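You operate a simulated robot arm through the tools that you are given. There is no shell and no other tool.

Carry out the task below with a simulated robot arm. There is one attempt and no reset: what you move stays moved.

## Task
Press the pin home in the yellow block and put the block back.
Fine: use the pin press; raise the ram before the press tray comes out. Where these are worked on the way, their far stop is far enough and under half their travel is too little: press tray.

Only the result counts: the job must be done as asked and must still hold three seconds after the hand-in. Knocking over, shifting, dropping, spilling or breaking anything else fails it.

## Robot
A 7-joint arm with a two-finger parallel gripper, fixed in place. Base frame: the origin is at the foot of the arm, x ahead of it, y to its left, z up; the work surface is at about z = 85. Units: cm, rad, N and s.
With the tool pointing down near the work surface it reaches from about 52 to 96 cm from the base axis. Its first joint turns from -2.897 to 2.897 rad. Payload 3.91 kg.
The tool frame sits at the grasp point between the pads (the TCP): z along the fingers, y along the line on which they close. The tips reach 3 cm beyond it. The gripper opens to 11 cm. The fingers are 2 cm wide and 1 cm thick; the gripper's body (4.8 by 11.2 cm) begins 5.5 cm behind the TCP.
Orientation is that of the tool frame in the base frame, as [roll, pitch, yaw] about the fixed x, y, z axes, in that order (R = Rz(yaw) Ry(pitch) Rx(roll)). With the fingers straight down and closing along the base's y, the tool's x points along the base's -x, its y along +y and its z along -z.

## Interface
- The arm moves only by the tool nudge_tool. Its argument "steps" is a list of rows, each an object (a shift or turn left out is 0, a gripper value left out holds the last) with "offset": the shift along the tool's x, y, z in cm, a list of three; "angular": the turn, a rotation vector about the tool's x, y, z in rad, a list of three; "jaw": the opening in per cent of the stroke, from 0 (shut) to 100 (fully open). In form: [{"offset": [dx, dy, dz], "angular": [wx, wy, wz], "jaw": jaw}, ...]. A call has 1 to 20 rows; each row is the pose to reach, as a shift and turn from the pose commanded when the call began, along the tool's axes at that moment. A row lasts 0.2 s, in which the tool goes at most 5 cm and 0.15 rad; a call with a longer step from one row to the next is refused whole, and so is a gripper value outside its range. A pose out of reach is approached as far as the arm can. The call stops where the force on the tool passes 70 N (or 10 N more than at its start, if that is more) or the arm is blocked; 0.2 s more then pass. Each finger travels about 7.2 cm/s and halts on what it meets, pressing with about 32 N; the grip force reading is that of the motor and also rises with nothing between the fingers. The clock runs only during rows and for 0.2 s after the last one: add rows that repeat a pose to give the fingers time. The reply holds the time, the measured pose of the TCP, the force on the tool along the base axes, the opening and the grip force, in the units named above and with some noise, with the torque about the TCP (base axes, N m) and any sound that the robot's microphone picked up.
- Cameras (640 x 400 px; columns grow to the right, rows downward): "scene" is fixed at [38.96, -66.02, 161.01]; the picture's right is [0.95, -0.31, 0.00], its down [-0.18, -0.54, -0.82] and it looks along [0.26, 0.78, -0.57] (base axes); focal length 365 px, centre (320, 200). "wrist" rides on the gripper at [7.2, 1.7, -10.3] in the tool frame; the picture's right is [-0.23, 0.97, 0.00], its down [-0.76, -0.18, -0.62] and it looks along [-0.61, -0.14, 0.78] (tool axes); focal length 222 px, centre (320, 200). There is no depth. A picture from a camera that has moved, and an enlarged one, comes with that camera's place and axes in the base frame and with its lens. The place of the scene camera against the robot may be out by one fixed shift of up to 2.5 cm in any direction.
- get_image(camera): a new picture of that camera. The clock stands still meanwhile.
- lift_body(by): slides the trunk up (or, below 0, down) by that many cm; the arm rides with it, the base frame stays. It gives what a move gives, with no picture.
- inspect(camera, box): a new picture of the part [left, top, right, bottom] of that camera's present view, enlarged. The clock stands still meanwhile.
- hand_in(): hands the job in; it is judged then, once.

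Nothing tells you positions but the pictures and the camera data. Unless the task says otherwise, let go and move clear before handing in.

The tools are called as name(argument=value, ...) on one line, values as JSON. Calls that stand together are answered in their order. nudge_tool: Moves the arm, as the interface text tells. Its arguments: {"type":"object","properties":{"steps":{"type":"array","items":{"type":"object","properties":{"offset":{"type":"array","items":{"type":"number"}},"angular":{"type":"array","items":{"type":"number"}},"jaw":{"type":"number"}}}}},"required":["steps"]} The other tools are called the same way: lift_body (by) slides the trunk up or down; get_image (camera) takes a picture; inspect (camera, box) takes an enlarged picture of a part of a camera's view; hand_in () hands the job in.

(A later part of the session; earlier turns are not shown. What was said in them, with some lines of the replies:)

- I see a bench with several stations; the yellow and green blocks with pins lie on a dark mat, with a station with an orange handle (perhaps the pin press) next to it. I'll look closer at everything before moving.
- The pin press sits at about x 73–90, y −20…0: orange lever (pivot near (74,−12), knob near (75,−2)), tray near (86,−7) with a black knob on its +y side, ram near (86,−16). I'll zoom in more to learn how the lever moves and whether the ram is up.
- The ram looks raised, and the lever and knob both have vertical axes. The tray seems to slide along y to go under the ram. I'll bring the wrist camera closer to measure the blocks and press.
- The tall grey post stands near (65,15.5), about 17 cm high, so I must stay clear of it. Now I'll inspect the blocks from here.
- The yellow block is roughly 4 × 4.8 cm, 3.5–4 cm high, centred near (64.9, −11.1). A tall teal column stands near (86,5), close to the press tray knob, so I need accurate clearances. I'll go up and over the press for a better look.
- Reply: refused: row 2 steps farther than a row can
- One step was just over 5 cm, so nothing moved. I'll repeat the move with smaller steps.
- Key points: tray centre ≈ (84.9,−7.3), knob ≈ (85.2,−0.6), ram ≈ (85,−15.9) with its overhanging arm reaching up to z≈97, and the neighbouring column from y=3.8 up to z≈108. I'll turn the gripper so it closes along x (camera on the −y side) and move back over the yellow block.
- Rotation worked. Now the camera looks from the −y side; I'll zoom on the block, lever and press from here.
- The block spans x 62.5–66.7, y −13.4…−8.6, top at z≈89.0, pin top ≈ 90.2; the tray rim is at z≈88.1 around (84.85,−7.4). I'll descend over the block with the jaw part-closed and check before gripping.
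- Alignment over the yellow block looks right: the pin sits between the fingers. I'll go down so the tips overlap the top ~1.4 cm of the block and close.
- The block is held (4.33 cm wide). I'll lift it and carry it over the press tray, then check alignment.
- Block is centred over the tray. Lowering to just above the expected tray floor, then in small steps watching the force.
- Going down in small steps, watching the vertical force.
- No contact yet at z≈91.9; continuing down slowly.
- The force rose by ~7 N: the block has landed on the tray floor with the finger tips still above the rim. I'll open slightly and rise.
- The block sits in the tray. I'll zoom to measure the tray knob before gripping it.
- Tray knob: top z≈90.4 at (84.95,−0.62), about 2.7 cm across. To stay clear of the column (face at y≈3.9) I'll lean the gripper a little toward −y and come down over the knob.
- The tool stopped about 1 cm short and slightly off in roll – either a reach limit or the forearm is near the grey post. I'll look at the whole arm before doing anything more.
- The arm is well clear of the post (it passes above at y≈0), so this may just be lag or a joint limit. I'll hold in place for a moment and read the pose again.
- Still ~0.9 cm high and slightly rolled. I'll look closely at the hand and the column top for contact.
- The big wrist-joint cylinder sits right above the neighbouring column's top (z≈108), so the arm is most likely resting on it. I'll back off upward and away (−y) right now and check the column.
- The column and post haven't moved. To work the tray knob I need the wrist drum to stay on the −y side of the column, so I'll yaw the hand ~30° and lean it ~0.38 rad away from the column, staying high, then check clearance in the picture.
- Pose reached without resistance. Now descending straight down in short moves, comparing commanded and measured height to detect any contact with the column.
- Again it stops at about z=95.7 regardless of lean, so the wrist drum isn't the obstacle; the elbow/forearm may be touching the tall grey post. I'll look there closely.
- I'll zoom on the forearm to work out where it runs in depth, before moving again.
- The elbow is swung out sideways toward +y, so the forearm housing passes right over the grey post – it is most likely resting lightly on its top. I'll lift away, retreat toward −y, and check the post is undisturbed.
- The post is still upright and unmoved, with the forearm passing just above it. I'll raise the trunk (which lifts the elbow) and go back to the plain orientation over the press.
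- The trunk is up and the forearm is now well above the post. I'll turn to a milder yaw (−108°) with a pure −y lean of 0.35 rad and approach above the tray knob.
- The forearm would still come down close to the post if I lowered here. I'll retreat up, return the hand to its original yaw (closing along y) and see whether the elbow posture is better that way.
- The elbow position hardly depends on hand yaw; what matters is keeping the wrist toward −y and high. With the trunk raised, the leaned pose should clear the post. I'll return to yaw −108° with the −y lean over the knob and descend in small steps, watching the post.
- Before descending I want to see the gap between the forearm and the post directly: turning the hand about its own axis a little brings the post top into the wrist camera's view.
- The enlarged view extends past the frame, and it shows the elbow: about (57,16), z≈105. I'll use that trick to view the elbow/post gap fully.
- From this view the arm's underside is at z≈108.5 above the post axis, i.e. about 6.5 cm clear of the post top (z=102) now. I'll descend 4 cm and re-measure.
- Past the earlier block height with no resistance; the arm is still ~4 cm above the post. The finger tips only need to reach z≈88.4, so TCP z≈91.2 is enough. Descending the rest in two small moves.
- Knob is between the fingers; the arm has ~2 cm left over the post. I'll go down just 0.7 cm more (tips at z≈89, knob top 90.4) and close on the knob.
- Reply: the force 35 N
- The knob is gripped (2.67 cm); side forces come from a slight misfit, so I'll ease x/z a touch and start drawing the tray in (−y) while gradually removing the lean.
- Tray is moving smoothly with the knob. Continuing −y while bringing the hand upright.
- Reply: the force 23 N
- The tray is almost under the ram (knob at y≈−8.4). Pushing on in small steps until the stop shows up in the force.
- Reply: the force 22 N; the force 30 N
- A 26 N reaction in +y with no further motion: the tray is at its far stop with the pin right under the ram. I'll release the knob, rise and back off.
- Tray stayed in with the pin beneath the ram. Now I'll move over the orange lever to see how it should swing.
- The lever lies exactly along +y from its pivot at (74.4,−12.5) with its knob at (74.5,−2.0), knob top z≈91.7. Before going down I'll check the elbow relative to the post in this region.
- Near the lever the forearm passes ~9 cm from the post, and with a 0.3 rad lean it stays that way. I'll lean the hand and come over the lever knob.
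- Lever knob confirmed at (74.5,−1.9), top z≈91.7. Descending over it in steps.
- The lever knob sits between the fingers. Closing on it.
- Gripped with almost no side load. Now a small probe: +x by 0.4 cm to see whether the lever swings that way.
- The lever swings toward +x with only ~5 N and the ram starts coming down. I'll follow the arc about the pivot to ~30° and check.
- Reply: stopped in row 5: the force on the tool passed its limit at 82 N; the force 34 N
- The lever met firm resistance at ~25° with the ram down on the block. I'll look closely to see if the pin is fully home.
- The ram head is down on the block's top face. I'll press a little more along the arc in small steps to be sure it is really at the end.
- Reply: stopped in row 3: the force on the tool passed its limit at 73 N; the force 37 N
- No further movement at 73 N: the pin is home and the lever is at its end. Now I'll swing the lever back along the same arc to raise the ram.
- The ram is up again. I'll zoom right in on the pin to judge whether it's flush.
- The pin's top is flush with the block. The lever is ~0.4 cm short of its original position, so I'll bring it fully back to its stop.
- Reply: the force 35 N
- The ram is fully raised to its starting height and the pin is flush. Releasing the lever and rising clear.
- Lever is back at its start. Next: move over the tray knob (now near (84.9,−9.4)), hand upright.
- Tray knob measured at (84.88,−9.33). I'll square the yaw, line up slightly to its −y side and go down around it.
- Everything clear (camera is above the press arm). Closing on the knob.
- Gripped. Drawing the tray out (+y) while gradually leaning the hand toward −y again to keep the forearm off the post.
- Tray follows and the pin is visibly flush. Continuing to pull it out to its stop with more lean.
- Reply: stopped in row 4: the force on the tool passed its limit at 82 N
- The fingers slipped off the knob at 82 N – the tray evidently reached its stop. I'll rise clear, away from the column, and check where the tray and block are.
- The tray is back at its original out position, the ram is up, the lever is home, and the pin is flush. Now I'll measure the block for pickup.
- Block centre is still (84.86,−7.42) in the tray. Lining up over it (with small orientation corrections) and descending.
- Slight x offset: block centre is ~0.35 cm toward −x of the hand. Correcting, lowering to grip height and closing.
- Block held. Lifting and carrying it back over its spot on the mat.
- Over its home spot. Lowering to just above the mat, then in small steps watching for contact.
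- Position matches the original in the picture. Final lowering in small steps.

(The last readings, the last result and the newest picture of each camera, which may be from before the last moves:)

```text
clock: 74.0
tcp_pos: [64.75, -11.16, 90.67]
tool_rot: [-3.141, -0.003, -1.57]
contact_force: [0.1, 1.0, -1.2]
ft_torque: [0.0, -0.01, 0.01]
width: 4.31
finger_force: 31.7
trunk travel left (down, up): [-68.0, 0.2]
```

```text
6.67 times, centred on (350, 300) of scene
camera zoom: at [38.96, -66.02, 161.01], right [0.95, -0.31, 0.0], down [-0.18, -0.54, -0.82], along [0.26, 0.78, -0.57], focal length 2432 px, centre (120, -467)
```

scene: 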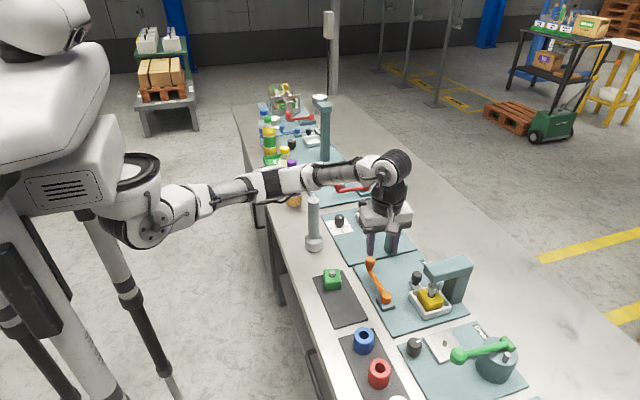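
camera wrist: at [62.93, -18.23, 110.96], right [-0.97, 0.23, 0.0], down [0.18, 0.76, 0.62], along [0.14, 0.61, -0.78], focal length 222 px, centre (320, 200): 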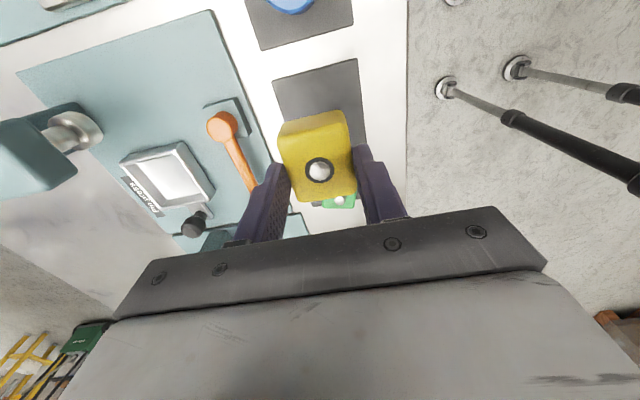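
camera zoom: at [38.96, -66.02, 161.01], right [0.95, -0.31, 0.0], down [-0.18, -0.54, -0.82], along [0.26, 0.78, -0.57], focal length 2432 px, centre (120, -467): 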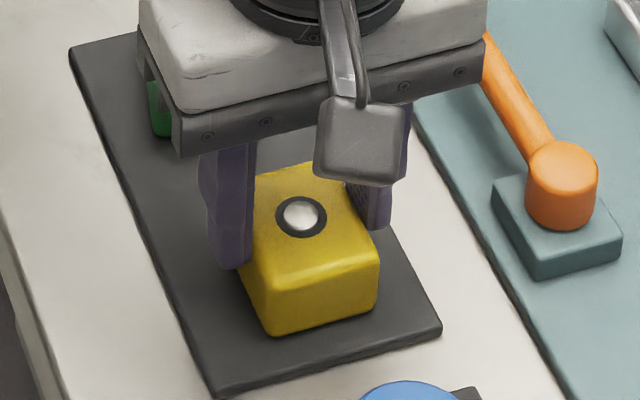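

No contact yet; a touch lower.

nudge_tool(steps=[{"offset": [0, 0, 0.1], "jaw": 20}, {"offset": [0, 0, 0.15], "jaw": 20}, {"offset": [0, 0, 0.15], "jaw": 20}])

```text
clock: 74.8
tcp_pos: [64.72, -10.97, 90.6]
tool_rot: [-3.14, -0.002, -1.571]
contact_force: [2.2, -0.7, 12.0]
ft_torque: [0.03, 0.16, 0.01]
width: 4.32
finger_force: 31.8
trunk travel left (down, up): [-68.0, 0.2]
```

Contact (12 N): the block is on the mat. Releasing and rising straight up.

nudge_tool(steps=[{"offset": [0, 0, -0.08], "jaw": 30}, {"offset": [0, 0, -0.08], "jaw": 55}, {"offset": [0, 0, -0.08], "jaw": 60}, {"offset": [0, 0, -2], "jaw": 60}, {"offset": [0, 0, -6], "jaw": 60}, {"offset": [0, 0, -10.5], "jaw": 60}, {"offset": [0, 0, -15], "jaw": 60}, {"offset": [0, 0, -15], "jaw": 60}])

get_image(camera="scene")

inspect(camera="scene", box=[310, 260, 370, 330])

inspect(camera="wrist", box=[270, 50, 370, 190])

```text
clock: 76.6
tcp_pos: [64.81, -11.07, 105.32]
tool_rot: [3.141, -0.003, -1.571]
contact_force: [-0.3, 0.8, 0.0]
ft_torque: [-0.02, 0.03, -0.04]
width: 6.61
finger_force: 0.0
trunk travel left (down, up): [-68.0, 0.2]
```

```text
taken
```

scene: 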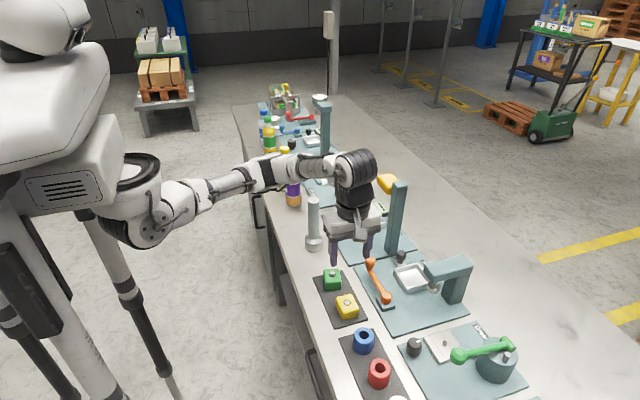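

```text
5.71 times, centred on (340, 295) of scene
camera zoom: at [38.96, -66.02, 161.01], right [0.95, -0.31, 0.0], down [-0.18, -0.54, -0.82], along [0.26, 0.78, -0.57], focal length 2084 px, centre (206, -343)
```

zoom: 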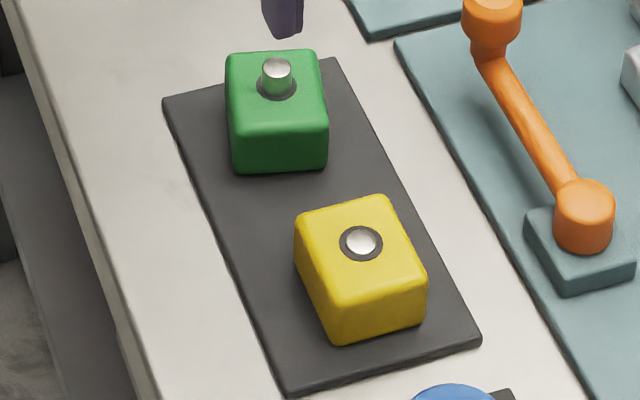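

```text
2.86 times, centred on (320, 120) of wrist
camera zoom: at [63.03, -18.13, 115.89], right [-0.97, 0.23, 0.0], down [0.18, 0.76, 0.62], along [0.14, 0.61, -0.78], focal length 635 px, centre (320, 429)
```

zoom: 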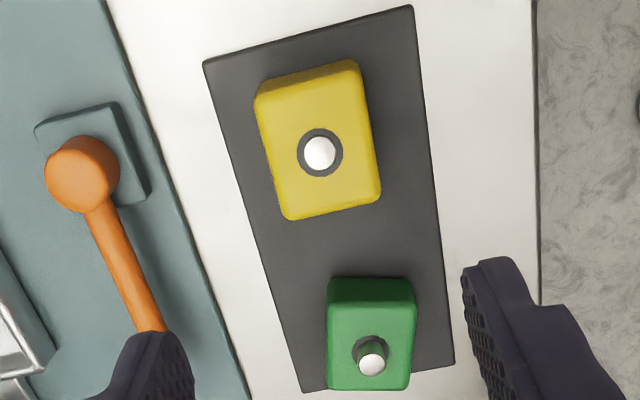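

The yellow block is back exactly where it started, its pin flush (green one still proud for comparison). A last check of the press and the grey post before handing in.

inspect(camera="scene", box=[290, 190, 350, 260])

inspect(camera="scene", box=[300, 240, 500, 365])

```text
5.71 times, centred on (320, 225) of scene
camera zoom: at [38.96, -66.02, 161.01], right [0.95, -0.31, 0.0], down [-0.18, -0.54, -0.82], along [0.26, 0.78, -0.57], focal length 2084 px, centre (320, 57)
```

zoom: 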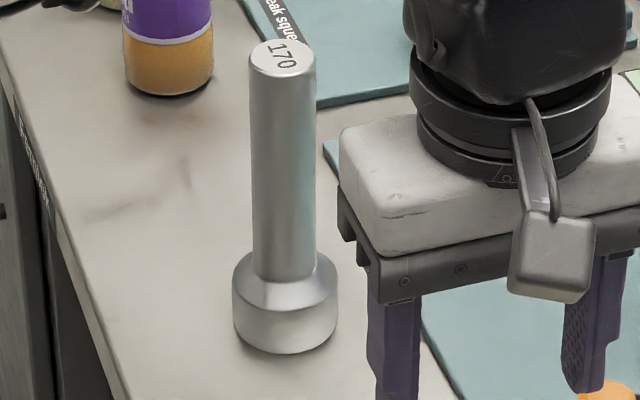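

```text
3.20 times, centred on (400, 302) of scene
camera zoom: at [38.96, -66.02, 161.01], right [0.95, -0.31, 0.0], down [-0.18, -0.54, -0.82], along [0.26, 0.78, -0.57], focal length 1167 px, centre (64, -128)
```

zoom: 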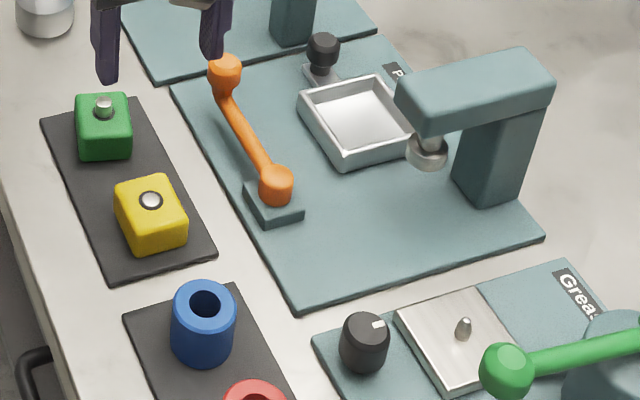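

Everything matches the starting picture: press tray out, ram up, lever home, post untouched. The yellow block is in its place with the pin pressed flush, the gripper is empty and clear, so I'm handing in.

hand_in()

```text
The job is handed in.
```

The yellow block's pin is pressed flush and the block is back in its original spot on the mat. I've handed the job in; the tool confirmed it but gave no verdict.

- **Pressing:** The block went into the press tray, and I pushed the tray to its far stop under the ram. I swung the orange lever until it would move no further at 73 N. In close-up the pin top sits level with the block face.
- **Ram before tray:** I returned the lever to its stop and checked the ram was fully up before drawing the tray out. The fingers slipped off the tray knob at the end of the pull, at 82 N. The tray had already reached its original out position, and the block had not shifted in it.
- **Possible contact with the grey "170" post:** While I was first reaching for the tray knob, the arm was blocked twice at the same height. The elbow was most likely resting lightly on top of the post. I backed off each time, raised the trunk 8 cm and left it raised, and leaned the hand away to keep clear. The post looks upright and in its starting position in the final pictures.

In the final pictures the press, lever, tray and green block look the same as at the start. The gripper is open and clear of everything.
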